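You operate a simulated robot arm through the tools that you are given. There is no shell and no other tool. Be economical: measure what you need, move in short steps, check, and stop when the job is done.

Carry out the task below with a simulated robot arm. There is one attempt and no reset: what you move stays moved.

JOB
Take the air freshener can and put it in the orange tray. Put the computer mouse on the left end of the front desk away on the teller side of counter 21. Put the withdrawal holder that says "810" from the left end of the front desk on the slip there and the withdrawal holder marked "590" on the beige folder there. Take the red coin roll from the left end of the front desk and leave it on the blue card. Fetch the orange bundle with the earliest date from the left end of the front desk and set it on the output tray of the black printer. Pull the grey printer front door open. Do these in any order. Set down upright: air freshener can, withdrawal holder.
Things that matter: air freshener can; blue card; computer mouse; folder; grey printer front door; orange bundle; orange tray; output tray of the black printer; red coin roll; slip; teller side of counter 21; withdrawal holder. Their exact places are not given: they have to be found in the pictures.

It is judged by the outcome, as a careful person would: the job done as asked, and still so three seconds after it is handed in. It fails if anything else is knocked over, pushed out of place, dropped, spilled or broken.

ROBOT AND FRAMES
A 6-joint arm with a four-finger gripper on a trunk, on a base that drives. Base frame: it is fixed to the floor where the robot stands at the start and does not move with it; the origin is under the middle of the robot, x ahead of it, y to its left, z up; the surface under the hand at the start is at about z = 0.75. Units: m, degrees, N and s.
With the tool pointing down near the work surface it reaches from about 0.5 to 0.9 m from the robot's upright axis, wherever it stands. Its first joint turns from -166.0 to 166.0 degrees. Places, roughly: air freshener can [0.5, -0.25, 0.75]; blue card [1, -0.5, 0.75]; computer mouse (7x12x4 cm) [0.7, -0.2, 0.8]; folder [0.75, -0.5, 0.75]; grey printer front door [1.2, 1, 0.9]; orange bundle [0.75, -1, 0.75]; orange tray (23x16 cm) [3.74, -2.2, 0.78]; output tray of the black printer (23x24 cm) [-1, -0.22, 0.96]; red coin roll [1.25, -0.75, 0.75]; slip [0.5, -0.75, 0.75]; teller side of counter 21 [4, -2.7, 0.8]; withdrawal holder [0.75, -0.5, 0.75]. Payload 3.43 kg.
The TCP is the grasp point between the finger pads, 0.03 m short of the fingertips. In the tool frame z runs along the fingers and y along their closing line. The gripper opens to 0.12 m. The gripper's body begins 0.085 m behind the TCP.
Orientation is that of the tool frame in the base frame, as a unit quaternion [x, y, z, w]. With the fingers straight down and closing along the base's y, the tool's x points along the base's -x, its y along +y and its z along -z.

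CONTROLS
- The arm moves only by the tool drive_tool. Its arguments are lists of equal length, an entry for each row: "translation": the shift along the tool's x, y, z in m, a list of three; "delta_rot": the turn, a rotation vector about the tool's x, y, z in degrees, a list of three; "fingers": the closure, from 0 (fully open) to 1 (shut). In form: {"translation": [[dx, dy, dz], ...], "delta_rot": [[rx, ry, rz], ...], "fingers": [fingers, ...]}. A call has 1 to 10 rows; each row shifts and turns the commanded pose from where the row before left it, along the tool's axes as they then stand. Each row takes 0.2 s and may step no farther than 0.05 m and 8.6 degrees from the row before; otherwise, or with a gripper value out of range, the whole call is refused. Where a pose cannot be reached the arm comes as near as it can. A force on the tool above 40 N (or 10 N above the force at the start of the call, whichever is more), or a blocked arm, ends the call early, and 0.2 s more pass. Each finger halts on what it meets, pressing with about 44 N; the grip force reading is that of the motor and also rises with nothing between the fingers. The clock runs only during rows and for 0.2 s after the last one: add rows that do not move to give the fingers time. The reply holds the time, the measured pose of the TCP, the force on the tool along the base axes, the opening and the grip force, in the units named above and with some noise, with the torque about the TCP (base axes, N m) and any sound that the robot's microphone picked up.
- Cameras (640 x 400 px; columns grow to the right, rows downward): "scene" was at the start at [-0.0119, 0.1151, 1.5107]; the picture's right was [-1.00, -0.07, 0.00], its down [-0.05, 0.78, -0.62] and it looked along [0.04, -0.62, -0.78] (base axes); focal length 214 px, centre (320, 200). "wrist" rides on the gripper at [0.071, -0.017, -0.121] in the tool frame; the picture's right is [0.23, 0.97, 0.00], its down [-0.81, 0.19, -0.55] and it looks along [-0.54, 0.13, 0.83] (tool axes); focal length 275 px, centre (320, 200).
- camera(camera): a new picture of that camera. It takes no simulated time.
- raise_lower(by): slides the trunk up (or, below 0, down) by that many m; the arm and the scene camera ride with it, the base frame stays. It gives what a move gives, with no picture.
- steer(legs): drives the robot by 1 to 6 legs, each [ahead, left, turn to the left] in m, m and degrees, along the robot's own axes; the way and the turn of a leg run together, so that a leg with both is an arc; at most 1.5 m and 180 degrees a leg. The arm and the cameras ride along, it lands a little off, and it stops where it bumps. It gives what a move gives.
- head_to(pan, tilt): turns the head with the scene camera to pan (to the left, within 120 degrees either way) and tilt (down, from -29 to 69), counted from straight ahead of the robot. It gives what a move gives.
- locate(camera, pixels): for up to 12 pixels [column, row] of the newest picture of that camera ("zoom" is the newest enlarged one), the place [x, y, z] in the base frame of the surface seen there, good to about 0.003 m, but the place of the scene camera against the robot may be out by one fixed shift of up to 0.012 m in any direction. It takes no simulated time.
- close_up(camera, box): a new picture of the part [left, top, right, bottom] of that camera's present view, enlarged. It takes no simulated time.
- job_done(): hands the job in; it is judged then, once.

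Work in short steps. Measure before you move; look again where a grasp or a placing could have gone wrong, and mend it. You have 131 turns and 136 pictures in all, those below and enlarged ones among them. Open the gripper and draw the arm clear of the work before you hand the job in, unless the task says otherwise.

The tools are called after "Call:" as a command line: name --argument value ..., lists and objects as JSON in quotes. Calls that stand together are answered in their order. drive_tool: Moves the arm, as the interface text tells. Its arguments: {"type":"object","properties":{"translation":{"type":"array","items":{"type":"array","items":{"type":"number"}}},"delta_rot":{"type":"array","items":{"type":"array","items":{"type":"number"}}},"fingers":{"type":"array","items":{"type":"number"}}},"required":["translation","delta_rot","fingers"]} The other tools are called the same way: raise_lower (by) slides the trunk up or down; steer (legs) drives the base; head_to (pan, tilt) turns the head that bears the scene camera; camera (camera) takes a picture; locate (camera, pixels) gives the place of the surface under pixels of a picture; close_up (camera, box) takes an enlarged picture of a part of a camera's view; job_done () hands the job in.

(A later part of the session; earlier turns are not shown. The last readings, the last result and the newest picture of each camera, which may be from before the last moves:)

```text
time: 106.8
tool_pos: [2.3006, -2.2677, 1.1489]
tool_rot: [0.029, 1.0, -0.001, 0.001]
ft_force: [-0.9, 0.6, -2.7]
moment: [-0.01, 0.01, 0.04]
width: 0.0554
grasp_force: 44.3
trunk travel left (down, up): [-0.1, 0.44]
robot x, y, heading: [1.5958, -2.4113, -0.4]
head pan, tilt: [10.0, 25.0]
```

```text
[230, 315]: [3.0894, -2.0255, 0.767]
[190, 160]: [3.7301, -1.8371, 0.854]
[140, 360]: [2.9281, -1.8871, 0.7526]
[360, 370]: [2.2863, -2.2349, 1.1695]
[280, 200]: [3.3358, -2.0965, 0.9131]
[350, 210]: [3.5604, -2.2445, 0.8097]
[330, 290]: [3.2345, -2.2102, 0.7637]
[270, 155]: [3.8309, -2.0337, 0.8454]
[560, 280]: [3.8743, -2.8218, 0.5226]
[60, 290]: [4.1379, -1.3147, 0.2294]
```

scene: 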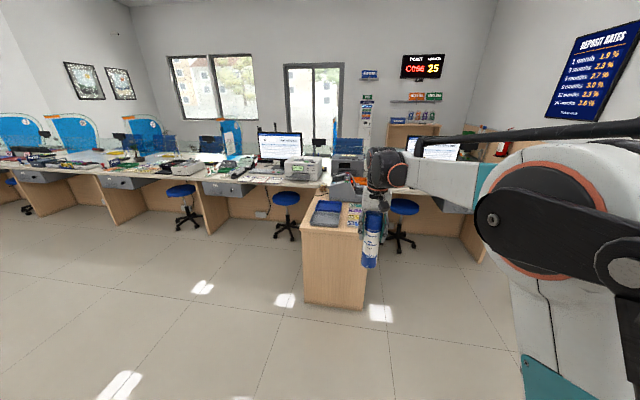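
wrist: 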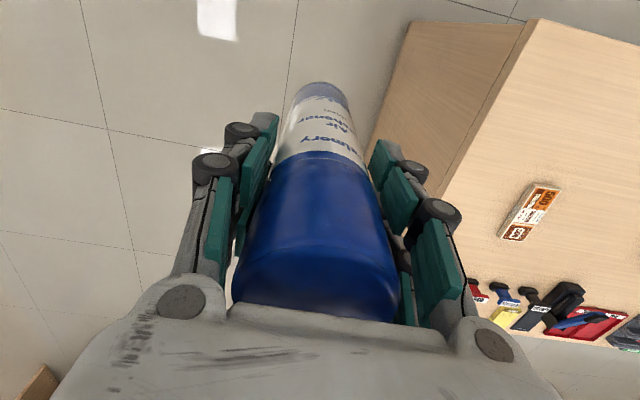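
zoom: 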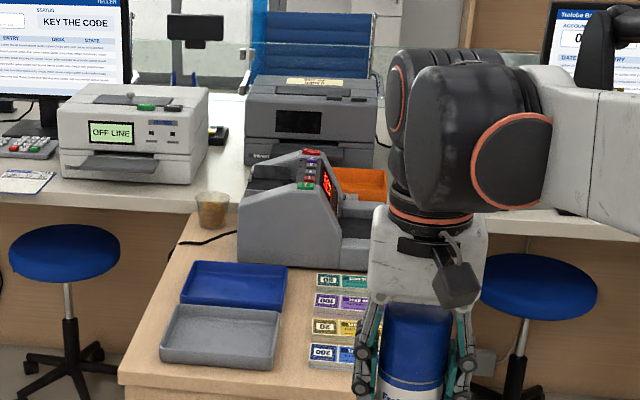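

The orange tray sits behind the coin machine. I drive to the bay on the right of the peninsula and look for the stool.

Call:
steer --legs '[[0.3, -0.6, 0]]'

Call:
head_to --pan 20 --tilt 25

Call:
camera --camera "scene"

```text
time: 110.5
tool_pos: [2.5956, -2.8642, 1.1479]
tool_rot: [0.028, 1.0, -0.001, 0.0]
ft_force: [-1.3, 0.4, -2.4]
moment: [0.01, -0.01, 0.01]
width: 0.0555
grasp_force: 43.8
trunk travel left (down, up): [-0.1, 0.44]
robot x, y, heading: [1.8866, -3.008, -0.3]
head pan, tilt: [10.0, 25.0]
```

```text
time: 111.2
tool_pos: [2.5943, -2.8645, 1.1477]
tool_rot: [0.028, 1.0, -0.001, 0.001]
ft_force: [0.6, -0.2, -2.7]
moment: [0.01, -0.01, 0.02]
width: 0.0557
grasp_force: 44.0
trunk travel left (down, up): [-0.1, 0.44]
robot x, y, heading: [1.8936, -3.0086, -0.4]
head pan, tilt: [20.0, 25.0]
```

```text
64 pictures are left
```

scene: 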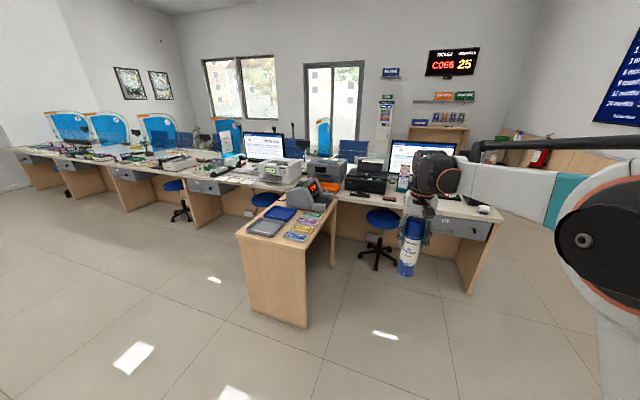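

Zoom on counter 21 and the tray area.

Call:
close_up --camera "scene" --box '[290, 150, 450, 250]'

Call:
locate --camera "zoom" --pixels '[[370, 270], [160, 185], [185, 170], [270, 190], [230, 165], [360, 195], [300, 120], [290, 165], [350, 380], [420, 210]]'

```text
4.00 times, centred on (370, 200) of scene
```

zoom: 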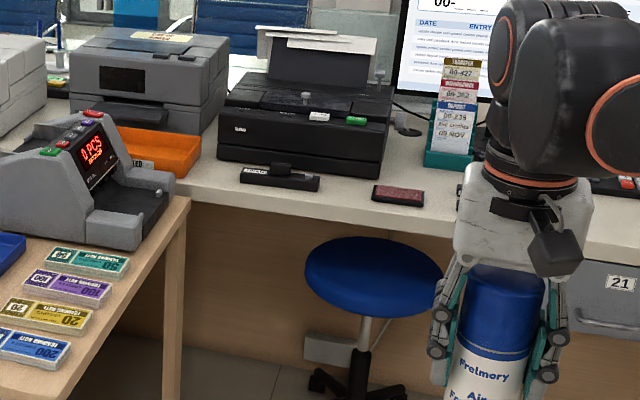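

```text
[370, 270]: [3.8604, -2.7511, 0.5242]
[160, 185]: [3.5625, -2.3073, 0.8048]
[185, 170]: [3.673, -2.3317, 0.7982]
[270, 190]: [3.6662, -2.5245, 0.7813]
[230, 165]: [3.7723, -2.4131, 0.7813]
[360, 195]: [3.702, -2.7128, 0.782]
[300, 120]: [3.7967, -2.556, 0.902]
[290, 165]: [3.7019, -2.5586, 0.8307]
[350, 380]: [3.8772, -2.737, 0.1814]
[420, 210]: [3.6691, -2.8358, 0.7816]
```

The stool is tucked under the counter. I raise the trunk, drive to about (2.5,-2.75), turn 40° left, then approach so the arm comes over the peninsula.

Call:
raise_lower --by 0.1

Call:
steer --legs '[[0.6, 0.25, 0], [0, 0, 40]]'

Call:
head_to --pan 10 --tilt 35

Call:
camera --camera "scene"

```text
time: 112.6
tool_pos: [2.5956, -2.8631, 1.248]
tool_rot: [0.029, 1.0, -0.001, 0.001]
ft_force: [1.2, 0.6, -2.4]
moment: [-0.01, 0.04, -0.03]
width: 0.0553
grasp_force: 44.3
trunk travel left (down, up): [-0.2, 0.34]
robot x, y, heading: [1.8893, -3.0073, -0.5]
head pan, tilt: [20.0, 25.0]
```

```text
time: 118.0
tool_pos: [2.9374, -2.2026, 1.2483]
tool_rot: [-0.309, 0.951, 0.0, 0.001]
ft_force: [0.3, -0.1, -2.8]
moment: [-0.03, -0.04, 0.0]
width: 0.0556
grasp_force: 43.9
trunk travel left (down, up): [-0.2, 0.34]
robot x, y, heading: [2.4831, -2.7602, 39.1]
head pan, tilt: [20.0, 25.0]
```

```text
time: 118.7
tool_pos: [2.9374, -2.2022, 1.2491]
tool_rot: [-0.309, 0.951, -0.001, 0.001]
ft_force: [-0.2, -0.2, -3.4]
moment: [-0.03, 0.02, 0.01]
width: 0.0558
grasp_force: 43.6
trunk travel left (down, up): [-0.2, 0.34]
robot x, y, heading: [2.4837, -2.759, 38.9]
head pan, tilt: [10.0, 35.0]
```

```text
62 pictures are left
```

scene: 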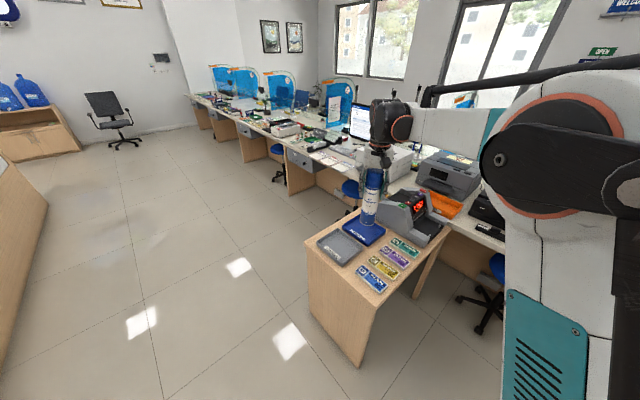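

Check stool foot and peninsula leg positions on the floor, and the tray.

Call:
locate --camera "scene" --pixels '[[460, 299], [483, 328], [416, 297], [360, 365], [432, 205], [450, 212], [425, 260]]'

Call:
close_up --camera "scene" --box '[350, 140, 510, 240]'

Call:
locate --camera "zoom" --pixels '[[325, 225], [380, 250], [430, 280], [440, 260], [360, 220], [310, 190], [400, 275]]'

```text
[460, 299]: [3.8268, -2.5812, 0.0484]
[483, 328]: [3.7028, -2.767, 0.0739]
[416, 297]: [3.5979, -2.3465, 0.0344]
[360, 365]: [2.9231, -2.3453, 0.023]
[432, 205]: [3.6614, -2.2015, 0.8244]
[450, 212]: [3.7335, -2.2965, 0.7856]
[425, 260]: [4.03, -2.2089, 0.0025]
```

```text
4.00 times, centred on (430, 190) of scene
```

zoom: 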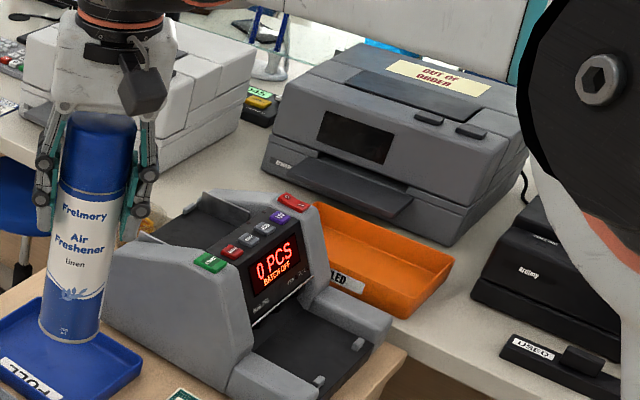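

```text
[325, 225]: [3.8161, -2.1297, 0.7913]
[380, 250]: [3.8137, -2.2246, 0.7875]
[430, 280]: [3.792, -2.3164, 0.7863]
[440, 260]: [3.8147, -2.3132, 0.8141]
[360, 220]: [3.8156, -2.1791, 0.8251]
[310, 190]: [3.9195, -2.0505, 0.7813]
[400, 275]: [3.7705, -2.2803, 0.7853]
```

Tray interior is x 3.67-3.81, y -2.31..-2.10, floor z≈0.786. Drive in.

Call:
steer --legs '[[0.46, -0.36, 0]]'

Call:
camera --camera "wrist"

Call:
camera --camera "scene"

```text
time: 122.0
tool_pos: [3.5211, -2.1941, 1.2479]
tool_rot: [-0.304, 0.953, -0.001, 0.001]
ft_force: [0.4, -0.7, -3.4]
moment: [0.01, -0.01, -0.01]
width: 0.0554
grasp_force: 44.3
trunk travel left (down, up): [-0.2, 0.34]
robot x, y, heading: [3.0581, -2.7453, 38.3]
head pan, tilt: [10.0, 35.0]
```

```text
60 pictures are left
```

wrist: 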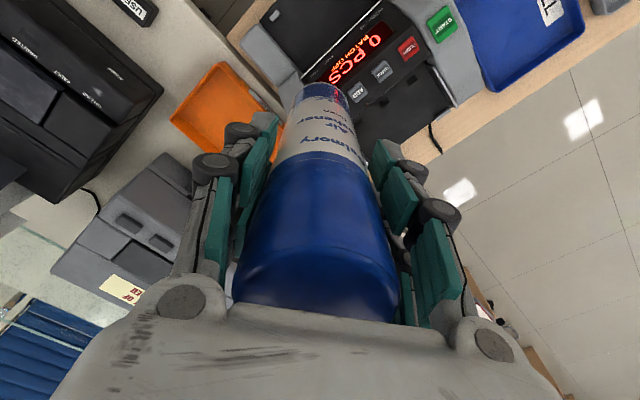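

```text
59 pictures are left
```

scene: 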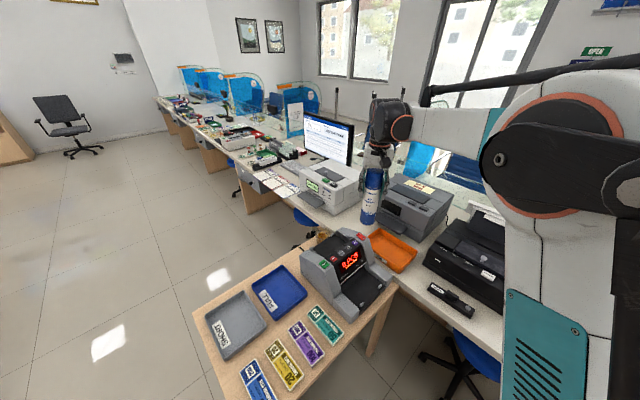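

Locate tray points in both views.

Call:
locate --camera "wrist" --pixels '[[213, 70], [178, 118], [265, 105], [230, 105], [210, 95], [245, 130]]'

Call:
close_up --camera "scene" --box '[320, 190, 460, 278]'

Call:
locate --camera "zoom" --pixels '[[255, 185], [450, 290], [385, 370], [235, 225], [355, 255], [350, 320], [400, 235], [280, 215]]'

```text
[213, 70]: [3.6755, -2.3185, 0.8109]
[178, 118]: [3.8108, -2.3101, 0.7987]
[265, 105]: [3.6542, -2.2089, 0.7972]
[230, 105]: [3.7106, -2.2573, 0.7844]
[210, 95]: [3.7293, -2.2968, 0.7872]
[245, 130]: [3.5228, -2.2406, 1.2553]
```

```text
4.55 times, centred on (390, 234) of scene
```

zoom: 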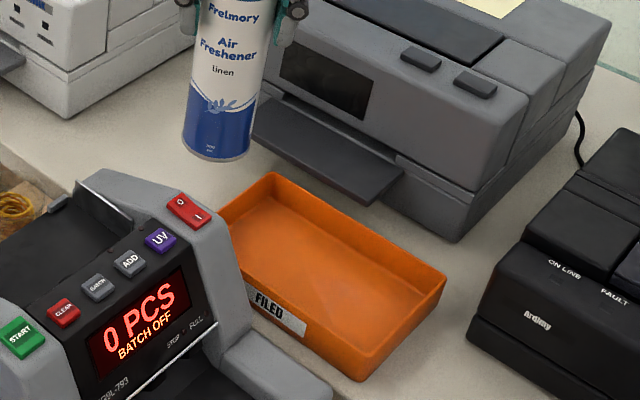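

```text
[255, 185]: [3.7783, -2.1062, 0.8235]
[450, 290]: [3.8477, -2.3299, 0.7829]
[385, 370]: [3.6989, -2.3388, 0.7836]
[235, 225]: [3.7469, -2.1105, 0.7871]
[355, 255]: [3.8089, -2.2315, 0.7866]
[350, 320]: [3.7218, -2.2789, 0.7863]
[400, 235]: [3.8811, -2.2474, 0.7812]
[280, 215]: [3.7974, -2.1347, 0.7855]
```

Target (3.74,-2.213). Move the can over at height, then check.

Call:
drive_tool --translation '[[-0.0333, -0.0288, 0], [-0.0333, -0.0288, 0], [-0.0333, -0.0288, 0], [-0.0333, -0.0288, 0], [-0.0333, -0.0288, 0], [0, 0, 0.05], [0, 0, 0.05], [0, 0, 0.05]]' --delta_rot '[[0, 0, 0], [0, 0, 0], [0, 0, 0], [0, 0, 0], [0, 0, 0], [0, 0, 0], [0, 0, 0], [0, 0, 0]]' --fingers '[0.8, 0.8, 0.8, 0.8, 0.8, 0.8, 0.8, 0.8]'

Call:
camera --camera "wrist"

Call:
close_up --camera "scene" --box '[320, 170, 480, 270]'

```text
time: 123.8
tool_pos: [3.7415, -2.2132, 1.098]
tool_rot: [-0.304, 0.953, 0.0, 0.0]
ft_force: [0.7, 0.5, -3.0]
moment: [-0.01, 0.01, 0.0]
width: 0.0553
grasp_force: 43.9
trunk travel left (down, up): [-0.2, 0.34]
robot x, y, heading: [3.0587, -2.7441, 38.4]
head pan, tilt: [10.0, 35.0]
```

```text
57 pictures are left
```

wrist: 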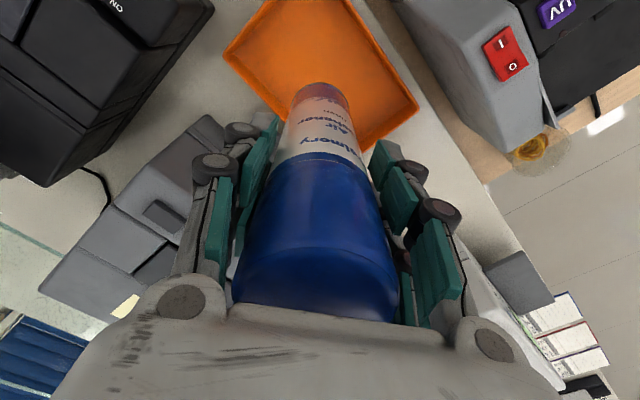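

```text
4.00 times, centred on (400, 220) of scene
```

zoom: 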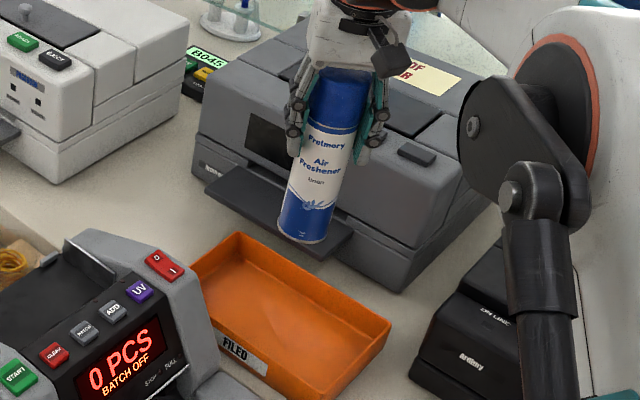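

Aligned. Descend most of the way and check.

Call:
drive_tool --translation '[[0, 0, 0.05], [0, 0, 0.05], [0, 0, 0.04]]' --delta_rot '[[0, 0, 0], [0, 0, 0], [0, 0, 0]]' --fingers '[0.8, 0.8, 0.8]'

Call:
close_up --camera "scene" --box '[320, 170, 480, 270]'

Call:
camera --camera "wrist"

```text
time: 124.6
tool_pos: [3.7416, -2.2149, 0.9588]
tool_rot: [-0.304, 0.953, -0.001, 0.002]
ft_force: [-0.4, 0.3, -2.4]
moment: [0.0, -0.02, 0.0]
width: 0.0554
grasp_force: 43.7
trunk travel left (down, up): [-0.2, 0.34]
robot x, y, heading: [3.0589, -2.7471, 38.2]
head pan, tilt: [10.0, 35.0]
```

```text
4.00 times, centred on (400, 220) of scene
```

zoom: 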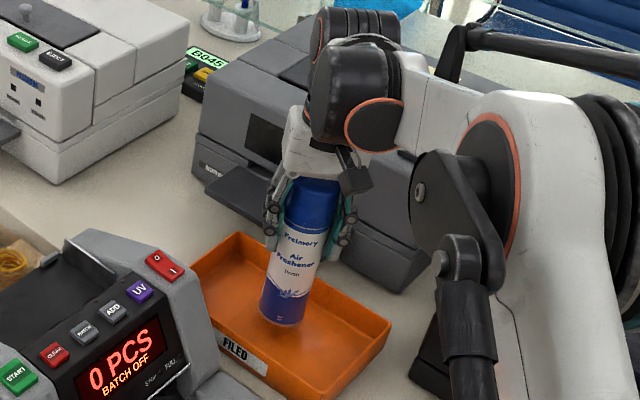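

```text
54 pictures are left
```

wrist: 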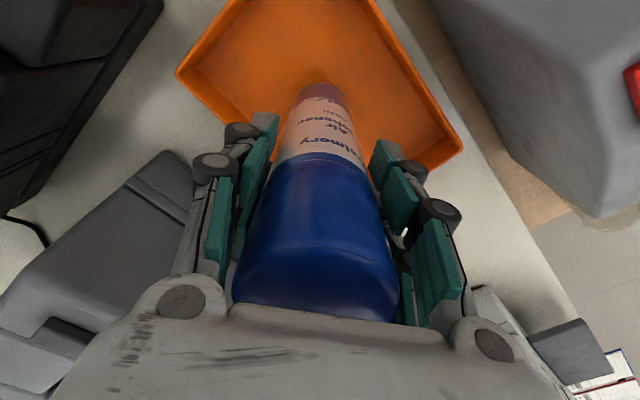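

Can is within the tray. Lower the last ~2.7 cm in shrinking steps.

Call:
drive_tool --translation '[[0, 0, 0.015], [0, 0, 0.006], [0, 0, 0.004], [0, 0, 0.002], [0, 0, 0.001]]' --delta_rot '[[0, 0, 0], [0, 0, 0], [0, 0, 0], [0, 0, 0], [0, 0, 0]]' --fingers '[0.8, 0.8, 0.8, 0.8, 0.8]'

```text
time: 125.8
tool_pos: [3.7408, -2.2145, 0.9325]
tool_rot: [-0.304, 0.953, 0.0, 0.001]
ft_force: [0.6, 1.5, 7.9]
moment: [-0.05, -0.34, -0.02]
width: 0.0555
grasp_force: 43.6
trunk travel left (down, up): [-0.2, 0.34]
robot x, y, heading: [3.0592, -2.7475, 38.3]
head pan, tilt: [10.0, 35.0]
```

Contact reading (+8 N): it's on the tray floor. Release, lift, and look.

Call:
drive_tool --translation '[[0, 0, 0], [0, 0, 0], [0, 0, 0], [0, 0, 0], [0, 0, -0.03], [0, 0, -0.05], [0, 0, -0.05], [0, 0, -0.05], [0, 0, -0.05]]' --delta_rot '[[0, 0, 0], [0, 0, 0], [0, 0, 0], [0, 0, 0], [0, 0, 0], [0, 0, 0], [0, 0, 0], [0, 0, 0], [0, 0, 0]]' --fingers '[0.45, 0.25, 0.25, 0.25, 0.25, 0.25, 0.25, 0.25, 0.25]'

Call:
close_up --camera "scene" --box '[320, 170, 480, 270]'

```text
time: 127.8
tool_pos: [3.7404, -2.2131, 1.1641]
tool_rot: [-0.304, 0.953, -0.001, 0.001]
ft_force: [-0.3, 0.2, 0.3]
moment: [-0.01, 0.0, 0.0]
width: 0.0899
grasp_force: 0.3
trunk travel left (down, up): [-0.2, 0.34]
robot x, y, heading: [3.0605, -2.7463, 38.2]
head pan, tilt: [10.0, 35.0]
```

```text
4.00 times, centred on (400, 220) of scene
```

zoom: 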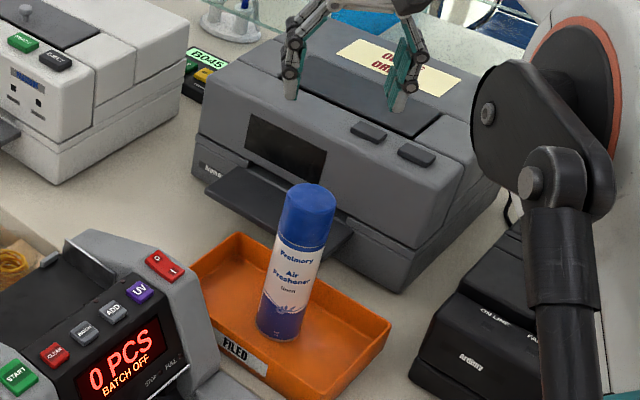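

Can done. Back out of the bay and look at counter 21 for a free spot for the mouse.

Call:
steer --legs '[[-0.46, 0.36, 0]]'

Call:
head_to --pan -15 --tilt 20

Call:
camera --camera "scene"

Call:
camera --camera "wrist"

```text
time: 131.1
tool_pos: [3.1612, -2.2145, 1.1624]
tool_rot: [-0.308, 0.951, 0.0, 0.001]
ft_force: [0.1, -0.3, 0.3]
moment: [0.0, -0.04, 0.01]
width: 0.0899
grasp_force: 0.1
trunk travel left (down, up): [-0.2, 0.34]
robot x, y, heading: [2.4844, -2.7529, 38.7]
head pan, tilt: [10.0, 35.0]
```

```text
time: 132.0
tool_pos: [3.1611, -2.2136, 1.1623]
tool_rot: [-0.308, 0.951, -0.001, 0.002]
ft_force: [0.3, 0.6, 0.4]
moment: [-0.01, 0.0, 0.0]
width: 0.0899
grasp_force: 0.0
trunk travel left (down, up): [-0.2, 0.34]
robot x, y, heading: [2.4843, -2.7528, 38.7]
head pan, tilt: [-15.0, 20.0]
```

```text
52 pictures are left
```

scene: 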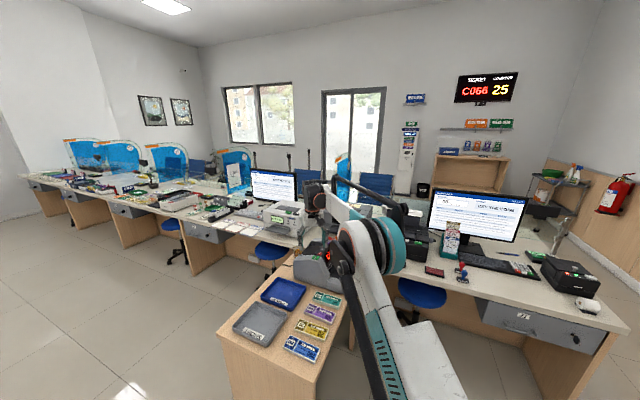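

```text
51 pictures are left
```

wrist: 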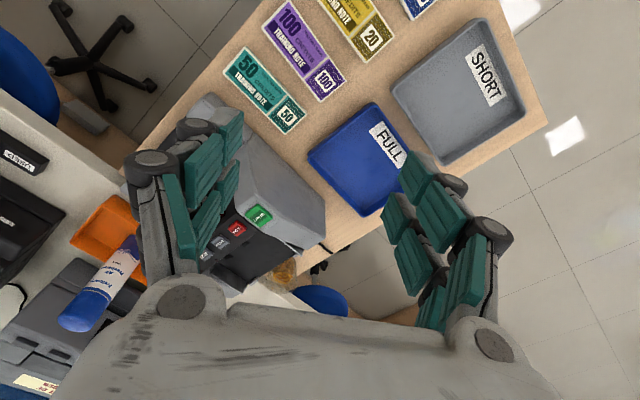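

Zoom on counter 21 and locate free spots.

Call:
close_up --camera "scene" --box '[400, 180, 640, 330]'

Call:
locate --camera "zoom" --pixels '[[260, 265], [310, 285], [205, 265], [180, 230], [220, 240], [300, 220], [330, 350], [100, 245], [470, 270], [500, 320], [560, 345], [370, 270]]'

```text
2.67 times, centred on (520, 255) of scene
```

zoom: 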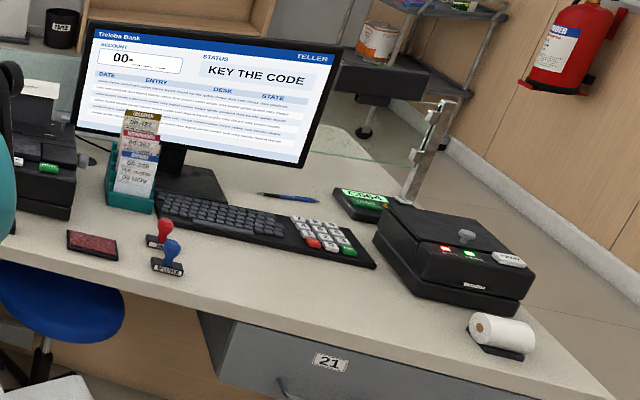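

```text
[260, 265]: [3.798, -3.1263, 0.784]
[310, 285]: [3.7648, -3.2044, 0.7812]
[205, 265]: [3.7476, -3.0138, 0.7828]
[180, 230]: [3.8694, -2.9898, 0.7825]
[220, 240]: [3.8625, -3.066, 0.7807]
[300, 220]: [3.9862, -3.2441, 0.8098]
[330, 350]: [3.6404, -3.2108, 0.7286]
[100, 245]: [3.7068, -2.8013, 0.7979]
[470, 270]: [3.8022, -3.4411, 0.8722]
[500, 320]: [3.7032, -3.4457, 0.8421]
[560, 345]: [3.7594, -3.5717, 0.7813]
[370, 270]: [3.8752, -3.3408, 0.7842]
```

Free spot at about (3.74,-3.18), between the stamps and the register. Now fetch the mouse from the desk's far side: turn to face -x and drive there.

Call:
steer --legs '[[0, 0, 141], [0.5, -1.0, 0], [0.5, -1.25, 0]]'

Call:
head_to --pan -10 --tilt 40

Call:
camera --camera "scene"

Call:
camera --camera "wrist"

```text
time: 149.8
tool_pos: [0.7226, -0.3865, 1.1618]
tool_rot: [0.998, -0.059, -0.001, -0.001]
ft_force: [-0.2, 0.3, 0.3]
moment: [0.02, 0.01, -0.03]
width: 0.0902
grasp_force: 0.1
trunk travel left (down, up): [-0.2, 0.34]
robot x, y, heading: [1.5873, -0.4478, 176.1]
head pan, tilt: [-15.0, 20.0]
```

```text
time: 150.7
tool_pos: [0.7235, -0.386, 1.1633]
tool_rot: [0.998, -0.059, 0.0, -0.001]
ft_force: [1.4, 0.9, -0.1]
moment: [0.0, -0.01, 0.01]
width: 0.0901
grasp_force: 0.1
trunk travel left (down, up): [-0.2, 0.34]
robot x, y, heading: [1.5851, -0.4466, 176.2]
head pan, tilt: [-10.0, 40.0]
```

```text
49 pictures are left
```

scene: 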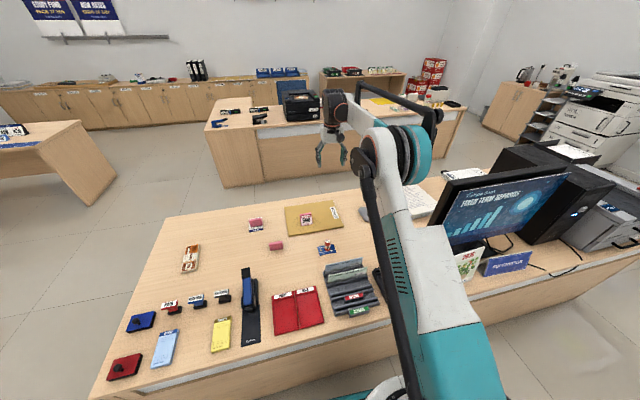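

```text
48 pictures are left
```

wrist: 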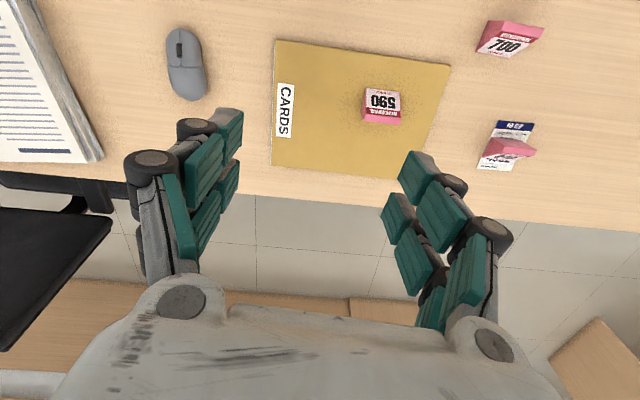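

The mouse is at (187,65). I locate it and the monitor's near edge to check clearance.

Call:
locate --camera "wrist" --pixels '[[180, 35], [187, 65], [190, 95], [170, 70], [203, 65]]'

Call:
locate --camera "scene" --pixels '[[436, 180], [450, 215], [440, 250], [560, 165], [500, 170], [465, 262], [412, 200]]'

Call:
steer --legs '[[0.11, 0.03, 0]]'

```text
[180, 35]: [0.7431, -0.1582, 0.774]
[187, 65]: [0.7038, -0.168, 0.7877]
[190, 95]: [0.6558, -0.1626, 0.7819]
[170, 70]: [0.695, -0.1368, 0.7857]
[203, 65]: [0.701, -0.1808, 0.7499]
```

```text
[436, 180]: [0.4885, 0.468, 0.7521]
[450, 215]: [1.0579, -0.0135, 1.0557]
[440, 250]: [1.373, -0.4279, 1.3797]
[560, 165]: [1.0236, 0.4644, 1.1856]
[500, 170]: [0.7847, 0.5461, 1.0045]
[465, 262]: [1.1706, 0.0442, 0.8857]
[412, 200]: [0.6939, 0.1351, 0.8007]
```

```text
time: 151.8
tool_pos: [0.6435, -0.4015, 1.1632]
tool_rot: [0.998, -0.06, -0.001, -0.001]
ft_force: [0.2, -0.5, 0.1]
moment: [-0.02, 0.02, -0.01]
width: 0.09
grasp_force: 0.7
trunk travel left (down, up): [-0.2, 0.34]
robot x, y, heading: [1.5083, -0.4658, 175.9]
head pan, tilt: [-10.0, 40.0]
stopped in leg 1: the robot was blocked; the commanded pose is now the measured one
```

Base touched the desk panel at x≈1.51; reach is sufficient (0.86 m) and the monitor edge (y≈-0.01) is clear. Move the arm over the mouse.

Call:
drive_tool --translation '[[0, 0, 0], [0.0094, -0.0398, 0], [0.0094, -0.0398, 0], [0.0094, -0.0398, 0], [0.0094, -0.0398, 0], [0.0094, -0.0398, 0], [0.0094, -0.0398, 0], [0, 0, 0.05], [0, 0, 0.05], [0, 0, 0.05]]' --delta_rot '[[0, 0, -7], [0, 0, 0], [0, 0, 0], [0, 0, 0], [0, 0, 0], [0, 0, 0], [0, 0, 0], [0, 0, 0], [0, 0, 0], [0, 0, 0]]' --fingers '[0.1, 0.1, 0.1, 0.1, 0.1, 0.1, 0.1, 0.1, 0.1, 0.1]'

Call:
camera --camera "wrist"

```text
time: 154.0
tool_pos: [0.6973, -0.1608, 1.0109]
tool_rot: [1.0, 0.001, -0.001, -0.002]
ft_force: [1.0, -0.5, 0.1]
moment: [-0.04, 0.03, 0.01]
width: 0.108
grasp_force: 0.1
trunk travel left (down, up): [-0.2, 0.34]
robot x, y, heading: [1.5081, -0.4647, 175.8]
head pan, tilt: [-10.0, 40.0]
```

```text
47 pictures are left
```

wrist: 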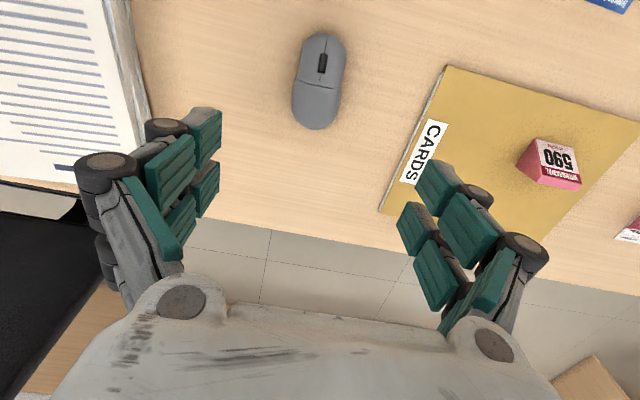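

Mouse is centred; get its axis precisely.

Call:
close_up --camera "wrist" --box '[260, 25, 380, 100]'

Call:
locate --camera "wrist" --pixels '[[324, 40], [322, 60], [319, 85], [317, 105], [316, 122], [298, 95], [338, 95], [303, 60], [343, 60]]'

```text
5.33 times, centred on (320, 62) of wrist
```

zoom: 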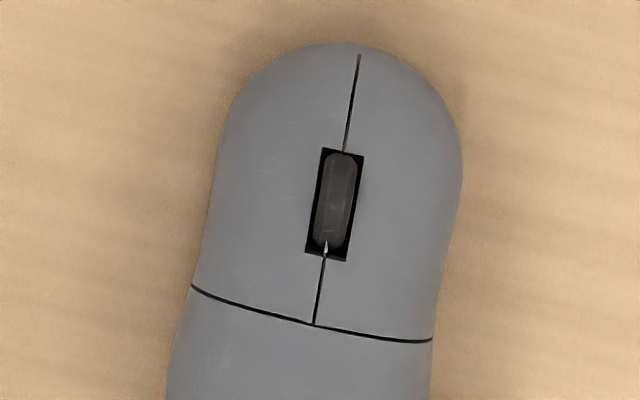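

```text
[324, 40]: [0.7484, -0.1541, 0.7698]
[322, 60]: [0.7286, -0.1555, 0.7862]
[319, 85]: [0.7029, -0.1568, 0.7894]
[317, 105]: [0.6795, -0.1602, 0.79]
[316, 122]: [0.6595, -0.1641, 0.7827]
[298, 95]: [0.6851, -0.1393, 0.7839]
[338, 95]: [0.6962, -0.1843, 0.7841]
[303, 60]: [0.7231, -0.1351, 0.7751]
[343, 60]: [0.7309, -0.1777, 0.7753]
```

Mouse axis about 4° off, centre (0.702,-0.160). Rotate, descend, and grip.

Call:
drive_tool --translation '[[0.004, 0, 0.03], [0, 0, 0.05], [0, 0, 0.05], [0, 0, 0.05], [0, 0, 0.043], [0, 0, 0], [0, 0, 0], [0, 0, 0], [0, 0, 0]]' --delta_rot '[[0, 0, -4], [0, 0, 0], [0, 0, 0], [0, 0, 0], [0, 0, 0], [0, 0, 0], [0, 0, 0], [0, 0, 0], [0, 0, 0]]' --fingers '[0.1, 0.1, 0.1, 0.1, 0.1, 0.3, 0.5, 0.7, 0.75]'

Call:
camera --camera "wrist"

```text
time: 156.0
tool_pos: [0.7061, -0.1629, 0.7925]
tool_rot: [0.999, 0.036, -0.002, -0.002]
ft_force: [0.2, -0.5, 0.2]
moment: [0.0, 0.02, 0.0]
width: 0.0613
grasp_force: 43.9
out of reach, approached as far as the arm can: row 5
trunk travel left (down, up): [-0.2, 0.34]
robot x, y, heading: [1.5058, -0.4674, 175.9]
head pan, tilt: [-10.0, 40.0]
```

```text
45 pictures are left
```

wrist: 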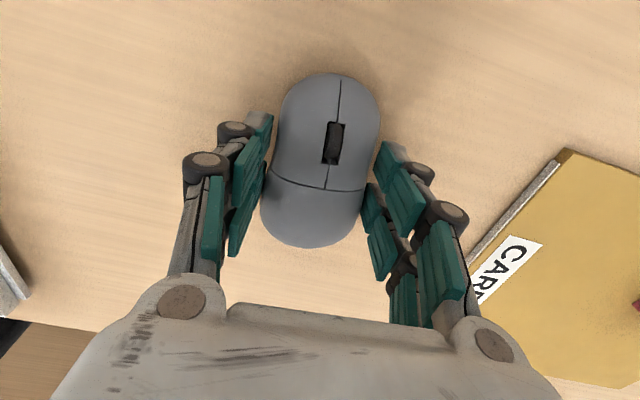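

Mouse gripped. Lift and check.

Call:
drive_tool --translation '[[0, 0, -0.02], [0, 0, -0.04], [0, 0, -0.05], [0, 0, -0.05], [0, 0, -0.05], [0, 0, -0.05], [0, 0, -0.05]]' --delta_rot '[[0, 0, 0], [0, 0, 0], [0, 0, 0], [0, 0, 0], [0, 0, 0], [0, 0, 0], [0, 0, 0]]' --fingers '[0.75, 0.75, 0.75, 0.75, 0.75, 0.75, 0.75]'

Call:
camera --camera "wrist"

Call:
camera --camera "scene"

```text
time: 157.6
tool_pos: [0.7094, -0.1655, 1.1028]
tool_rot: [0.999, 0.036, -0.001, -0.001]
ft_force: [0.9, -0.2, -1.4]
moment: [0.0, -0.01, 0.01]
width: 0.0612
grasp_force: 44.2
trunk travel left (down, up): [-0.2, 0.34]
robot x, y, heading: [1.5058, -0.4668, 175.9]
head pan, tilt: [-10.0, 40.0]
```

```text
44 pictures are left
```

wrist: 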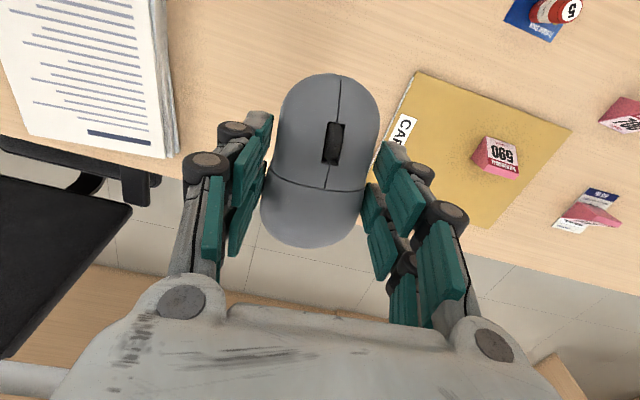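

```text
43 pictures are left
```

scene: 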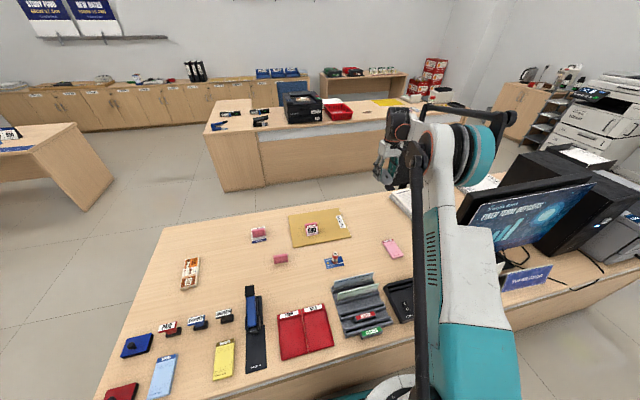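

Mouse held. Shift the arm away from the monitor side, back off, turn around, and drive to counter 21.

Call:
drive_tool --translation '[[0, 0.045, 0], [0, 0.045, 0], [0, 0.045, 0], [0, 0.045, 0]]' --delta_rot '[[0, 0, 0], [0, 0, 0], [0, 0, 0], [0, 0, 0]]' --fingers '[0.75, 0.75, 0.75, 0.75]'

Call:
steer --legs '[[-0.5, 0, 0], [0, 0, -176], [0, -1.3, 0], [0, -1.3, 0]]'

Call:
head_to --pan 10 --tilt 20

Call:
camera --camera "scene"

```text
time: 158.6
tool_pos: [0.7218, -0.3446, 1.1034]
tool_rot: [0.999, 0.035, -0.001, -0.002]
ft_force: [0.0, -0.3, -0.6]
moment: [0.02, -0.02, -0.01]
width: 0.0613
grasp_force: 44.1
trunk travel left (down, up): [-0.2, 0.34]
robot x, y, heading: [1.5061, -0.4721, 176.0]
head pan, tilt: [-10.0, 40.0]
```

```text
time: 180.8
tool_pos: [2.9737, -3.0738, 1.1023]
tool_rot: [-0.116, 0.993, -0.001, 0.002]
ft_force: [0.0, -0.1, 0.0]
moment: [-0.03, -0.03, 0.03]
width: 0.0605
grasp_force: 44.0
trunk travel left (down, up): [-0.2, 0.34]
robot x, y, heading: [2.1797, -3.0755, 5.1]
head pan, tilt: [-10.0, 40.0]
```

```text
time: 181.6
tool_pos: [2.9731, -3.0743, 1.103]
tool_rot: [-0.116, 0.993, 0.0, 0.001]
ft_force: [0.3, -1.0, -1.5]
moment: [0.0, 0.0, -0.02]
width: 0.0605
grasp_force: 43.7
trunk travel left (down, up): [-0.2, 0.34]
robot x, y, heading: [2.1797, -3.0765, 5.2]
head pan, tilt: [10.0, 20.0]
```

```text
42 pictures are left
```

scene: 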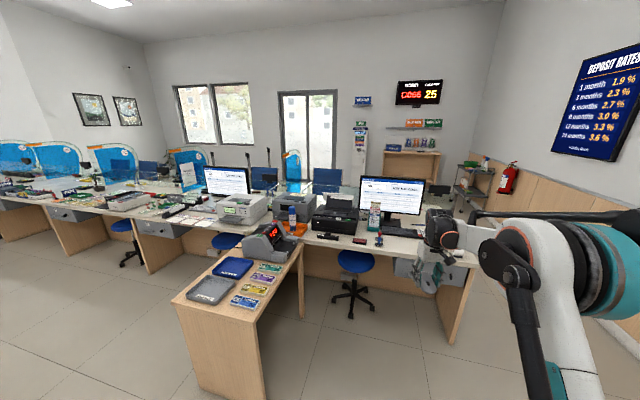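

Drive in: ahead 0.68, slightly right, straighten heading.

Call:
steer --legs '[[0.68, -0.12, -5]]'

Call:
camera --camera "wrist"

Call:
head_to --pan 10 --tilt 35

Call:
camera --camera "scene"

```text
time: 185.4
tool_pos: [3.657, -3.2314, 1.1037]
tool_rot: [-0.073, 0.997, -0.001, 0.001]
ft_force: [-0.2, -1.2, -0.7]
moment: [-0.01, 0.04, 0.02]
width: 0.0608
grasp_force: 44.4
trunk travel left (down, up): [-0.2, 0.34]
robot x, y, heading: [2.8662, -3.165, 0.4]
head pan, tilt: [10.0, 20.0]
```

```text
41 pictures are left
```

wrist: 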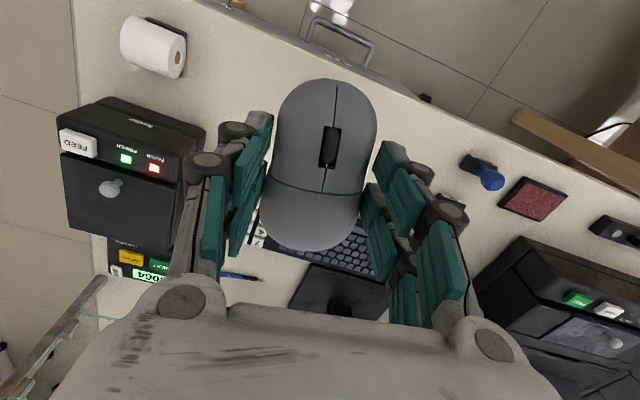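

```text
time: 186.2
tool_pos: [3.6577, -3.2313, 1.1033]
tool_rot: [-0.073, 0.997, -0.001, 0.001]
ft_force: [-0.4, -0.5, -0.7]
moment: [-0.02, 0.01, -0.02]
width: 0.0609
grasp_force: 44.2
trunk travel left (down, up): [-0.2, 0.34]
robot x, y, heading: [2.8657, -3.163, 0.3]
head pan, tilt: [10.0, 35.0]
```

```text
40 pictures are left
```

scene: 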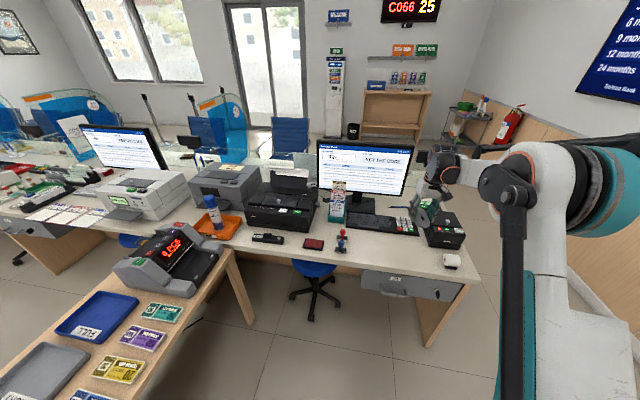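

Locate boundaries of the free spot.

Call:
locate --camera "scene" --pixels '[[385, 247], [385, 262], [385, 234], [343, 249], [425, 245], [415, 236], [441, 265], [400, 245]]'

Call:
locate --camera "wrist" --pixels '[[485, 178], [420, 130], [190, 120], [340, 240], [380, 90], [250, 70]]'

```text
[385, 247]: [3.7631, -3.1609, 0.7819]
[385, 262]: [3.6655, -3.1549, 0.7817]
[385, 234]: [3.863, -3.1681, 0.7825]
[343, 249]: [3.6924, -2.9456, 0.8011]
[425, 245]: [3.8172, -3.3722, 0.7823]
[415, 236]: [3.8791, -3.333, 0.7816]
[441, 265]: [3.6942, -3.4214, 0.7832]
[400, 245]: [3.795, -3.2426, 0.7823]
```

```text
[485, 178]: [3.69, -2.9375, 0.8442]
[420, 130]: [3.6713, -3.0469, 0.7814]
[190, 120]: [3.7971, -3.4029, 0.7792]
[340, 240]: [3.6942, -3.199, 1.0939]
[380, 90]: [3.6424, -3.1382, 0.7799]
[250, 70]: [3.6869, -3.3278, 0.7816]
```

Spot (3.755,-3.19). Drive 0.1 ahead for easier reach, then lower.

Call:
steer --legs '[[0.1, 0.03, 0]]'

Call:
drive_tool --translation '[[0, 0, 0.05], [0, 0, 0.05], [0, 0, 0.05], [0, 0, 0.04], [0, 0, 0.03]]' --delta_rot '[[0, 0, 0], [0, 0, 0], [0, 0, 0], [0, 0, 0], [0, 0, 0]]' --fingers '[0.75, 0.75, 0.75, 0.75, 0.75]'

Call:
camera --camera "wrist"

Call:
close_up --camera "scene" --box '[320, 180, 480, 280]'

```text
time: 187.3
tool_pos: [3.7564, -3.1985, 1.102]
tool_rot: [-0.073, 0.997, -0.001, 0.002]
ft_force: [0.6, -0.7, -1.4]
moment: [0.01, 0.04, 0.02]
width: 0.0608
grasp_force: 43.9
trunk travel left (down, up): [-0.2, 0.34]
robot x, y, heading: [2.961, -3.1351, 0.2]
head pan, tilt: [10.0, 35.0]
```

```text
time: 188.6
tool_pos: [3.7564, -3.1987, 0.8803]
tool_rot: [-0.073, 0.997, -0.001, 0.001]
ft_force: [0.4, 0.2, -1.6]
moment: [-0.01, 0.02, -0.02]
width: 0.0607
grasp_force: 43.8
trunk travel left (down, up): [-0.2, 0.34]
robot x, y, heading: [2.9661, -3.1328, 0.3]
head pan, tilt: [10.0, 35.0]
```

```text
39 pictures are left
```

wrist: 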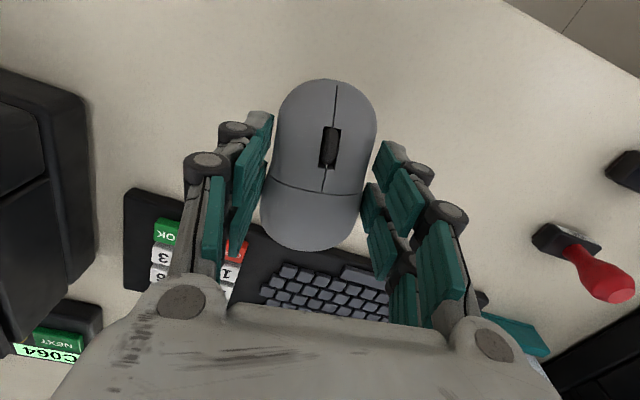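

```text
4.00 times, centred on (400, 230) of scene
```

zoom: 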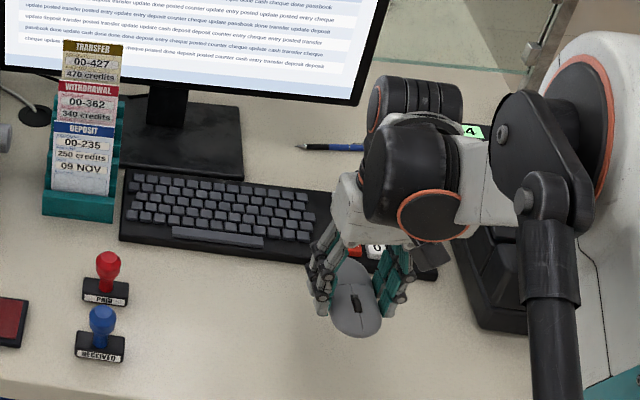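

The keyboard edge is near; locate it.

Call:
locate --camera "zoom" --pixels '[[280, 258], [200, 248], [425, 280], [430, 270], [330, 385], [250, 330]]'

```text
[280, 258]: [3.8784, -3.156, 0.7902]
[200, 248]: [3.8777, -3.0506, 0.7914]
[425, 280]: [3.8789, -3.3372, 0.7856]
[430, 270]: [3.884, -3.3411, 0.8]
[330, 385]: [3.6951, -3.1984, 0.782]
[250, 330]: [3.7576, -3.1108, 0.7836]
```

Keyboard edge is x≈3.875, so there are 6 cm to spare. Lower, release, lift.

Call:
drive_tool --translation '[[0, 0, 0.035], [0, 0, 0.015], [0, 0, 0.005], [0, 0, 0.002]]' --delta_rot '[[0, 0, 0], [0, 0, 0], [0, 0, 0], [0, 0, 0]]' --fingers '[0.75, 0.75, 0.75, 0.75]'

Call:
drive_tool --translation '[[0, 0, 0], [0, 0, 0], [0, 0, 0], [0, 0, -0.03], [0, 0, -0.05], [0, 0, -0.05], [0, 0, -0.05], [0, 0, -0.05], [0, 0, -0.05]]' --delta_rot '[[0, 0, 0], [0, 0, 0], [0, 0, 0], [0, 0, 0], [0, 0, 0], [0, 0, 0], [0, 0, 0], [0, 0, 0], [0, 0, 0]]' --fingers '[0.45, 0.25, 0.2, 0.2, 0.2, 0.2, 0.2, 0.2, 0.2]'

Call:
camera --camera "wrist"

```text
time: 189.6
tool_pos: [3.7571, -3.2017, 0.8234]
tool_rot: [-0.073, 0.997, -0.001, 0.001]
ft_force: [-0.7, -0.3, -1.5]
moment: [-0.01, 0.01, -0.01]
width: 0.0606
grasp_force: 44.1
trunk travel left (down, up): [-0.2, 0.34]
robot x, y, heading: [2.9609, -3.1383, 0.2]
head pan, tilt: [10.0, 35.0]
```

```text
time: 191.6
tool_pos: [3.7569, -3.2005, 1.1056]
tool_rot: [-0.073, 0.997, -0.001, 0.001]
ft_force: [1.0, 0.3, 0.9]
moment: [-0.05, 0.01, 0.0]
width: 0.0962
grasp_force: 0.1
trunk travel left (down, up): [-0.2, 0.34]
robot x, y, heading: [2.9618, -3.1397, 0.2]
head pan, tilt: [10.0, 35.0]
```

```text
37 pictures are left
```

wrist: 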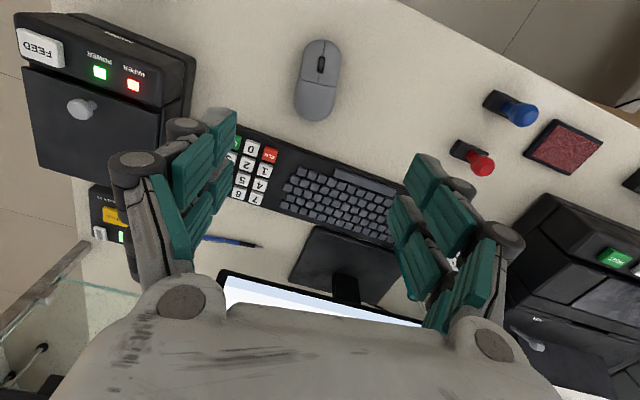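

Mouse is on counter 21's teller side. Now to the grey printer: back out, turn, and drive along the desk's far side.

Call:
steer --legs '[[-0.65, 0, 0], [0, 0, 179], [0, -1.4, 0], [0, -1.4, 0], [0, -1.2, 0]]'

Call:
head_to --pan 10 --tilt 30

Call:
camera --camera "scene"

```text
time: 221.3
tool_pos: [1.5045, 0.9173, 1.1049]
tool_rot: [0.997, 0.074, -0.001, -0.001]
ft_force: [-0.5, 0.3, 0.7]
moment: [0.0, -0.03, -0.02]
width: 0.0959
grasp_force: 0.0
trunk travel left (down, up): [-0.2, 0.34]
robot x, y, heading: [2.2984, 0.8507, -179.9]
head pan, tilt: [10.0, 35.0]
```

```text
time: 221.9
tool_pos: [1.5048, 0.9174, 1.1052]
tool_rot: [0.997, 0.073, -0.001, -0.001]
ft_force: [-0.5, 0.0, 0.3]
moment: [-0.02, -0.01, 0.01]
width: 0.096
grasp_force: 0.0
trunk travel left (down, up): [-0.2, 0.34]
robot x, y, heading: [2.2949, 0.8553, -180.0]
head pan, tilt: [10.0, 30.0]
```

```text
36 pictures are left
```

scene: 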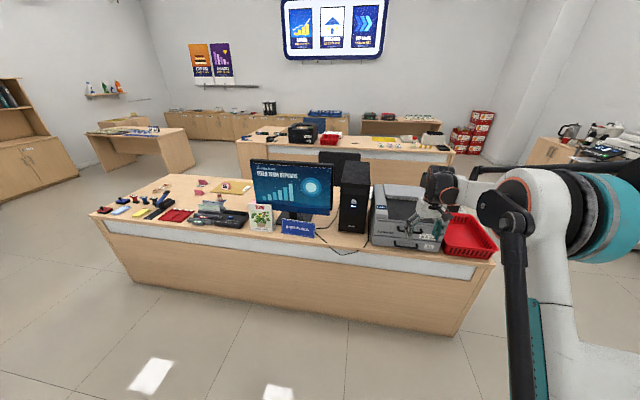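

The grey printer faces this side at (405,215). Zoom in.

Call:
close_up --camera "scene" --box '[360, 175, 470, 244]'

Call:
locate --camera "zoom" --pixels '[[70, 265], [475, 290], [60, 340], [480, 370], [260, 270], [275, 285], [285, 350], [270, 325], [130, 100], [70, 400]]'

Call:
camera --camera "wrist"

```text
5.80 times, centred on (415, 210) of scene
```

zoom: 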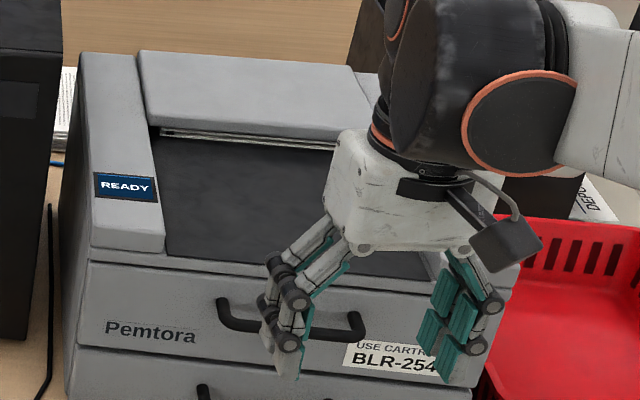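

```text
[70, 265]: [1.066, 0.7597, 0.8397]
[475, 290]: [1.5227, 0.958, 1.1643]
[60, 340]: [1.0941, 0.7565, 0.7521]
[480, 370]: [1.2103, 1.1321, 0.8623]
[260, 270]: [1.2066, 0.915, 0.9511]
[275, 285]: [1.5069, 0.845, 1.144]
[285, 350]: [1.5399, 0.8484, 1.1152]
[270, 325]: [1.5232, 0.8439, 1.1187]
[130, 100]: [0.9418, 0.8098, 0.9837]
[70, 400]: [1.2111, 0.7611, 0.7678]
```

```text
34 pictures are left
```

wrist: 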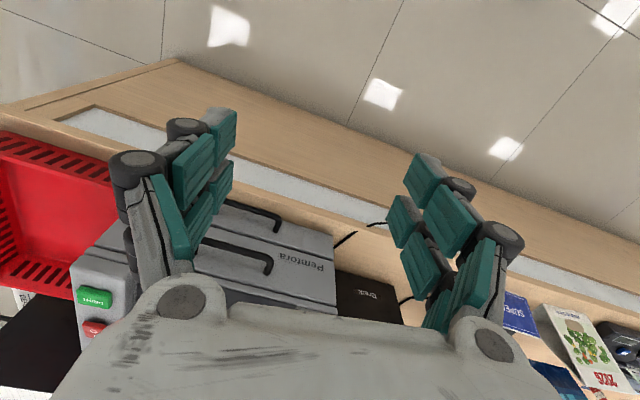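

I sidestep to see the front panel unobstructed.

Call:
steer --legs '[[0, -0.45, 0]]'

Call:
head_to --pan 25 --tilt 30

Call:
camera --camera "scene"

```text
time: 224.7
tool_pos: [1.4999, 1.3606, 1.1054]
tool_rot: [0.997, 0.078, -0.001, -0.001]
ft_force: [0.1, -0.1, -0.4]
moment: [0.0, -0.01, -0.02]
width: 0.0958
grasp_force: 0.0
trunk travel left (down, up): [-0.2, 0.34]
robot x, y, heading: [2.2952, 1.3003, -179.3]
head pan, tilt: [10.0, 30.0]
```

```text
time: 225.4
tool_pos: [1.5005, 1.3602, 1.1047]
tool_rot: [0.997, 0.078, -0.001, -0.002]
ft_force: [0.3, -0.7, -0.5]
moment: [0.0, -0.01, 0.0]
width: 0.0961
grasp_force: 0.0
trunk travel left (down, up): [-0.2, 0.34]
robot x, y, heading: [2.2948, 1.3012, -179.2]
head pan, tilt: [25.0, 30.0]
```

```text
33 pictures are left
```

scene: 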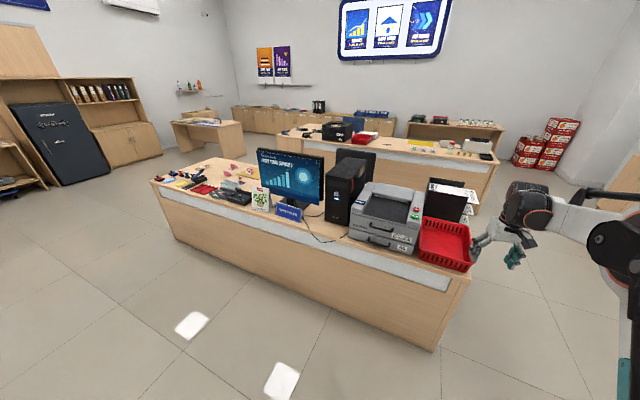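

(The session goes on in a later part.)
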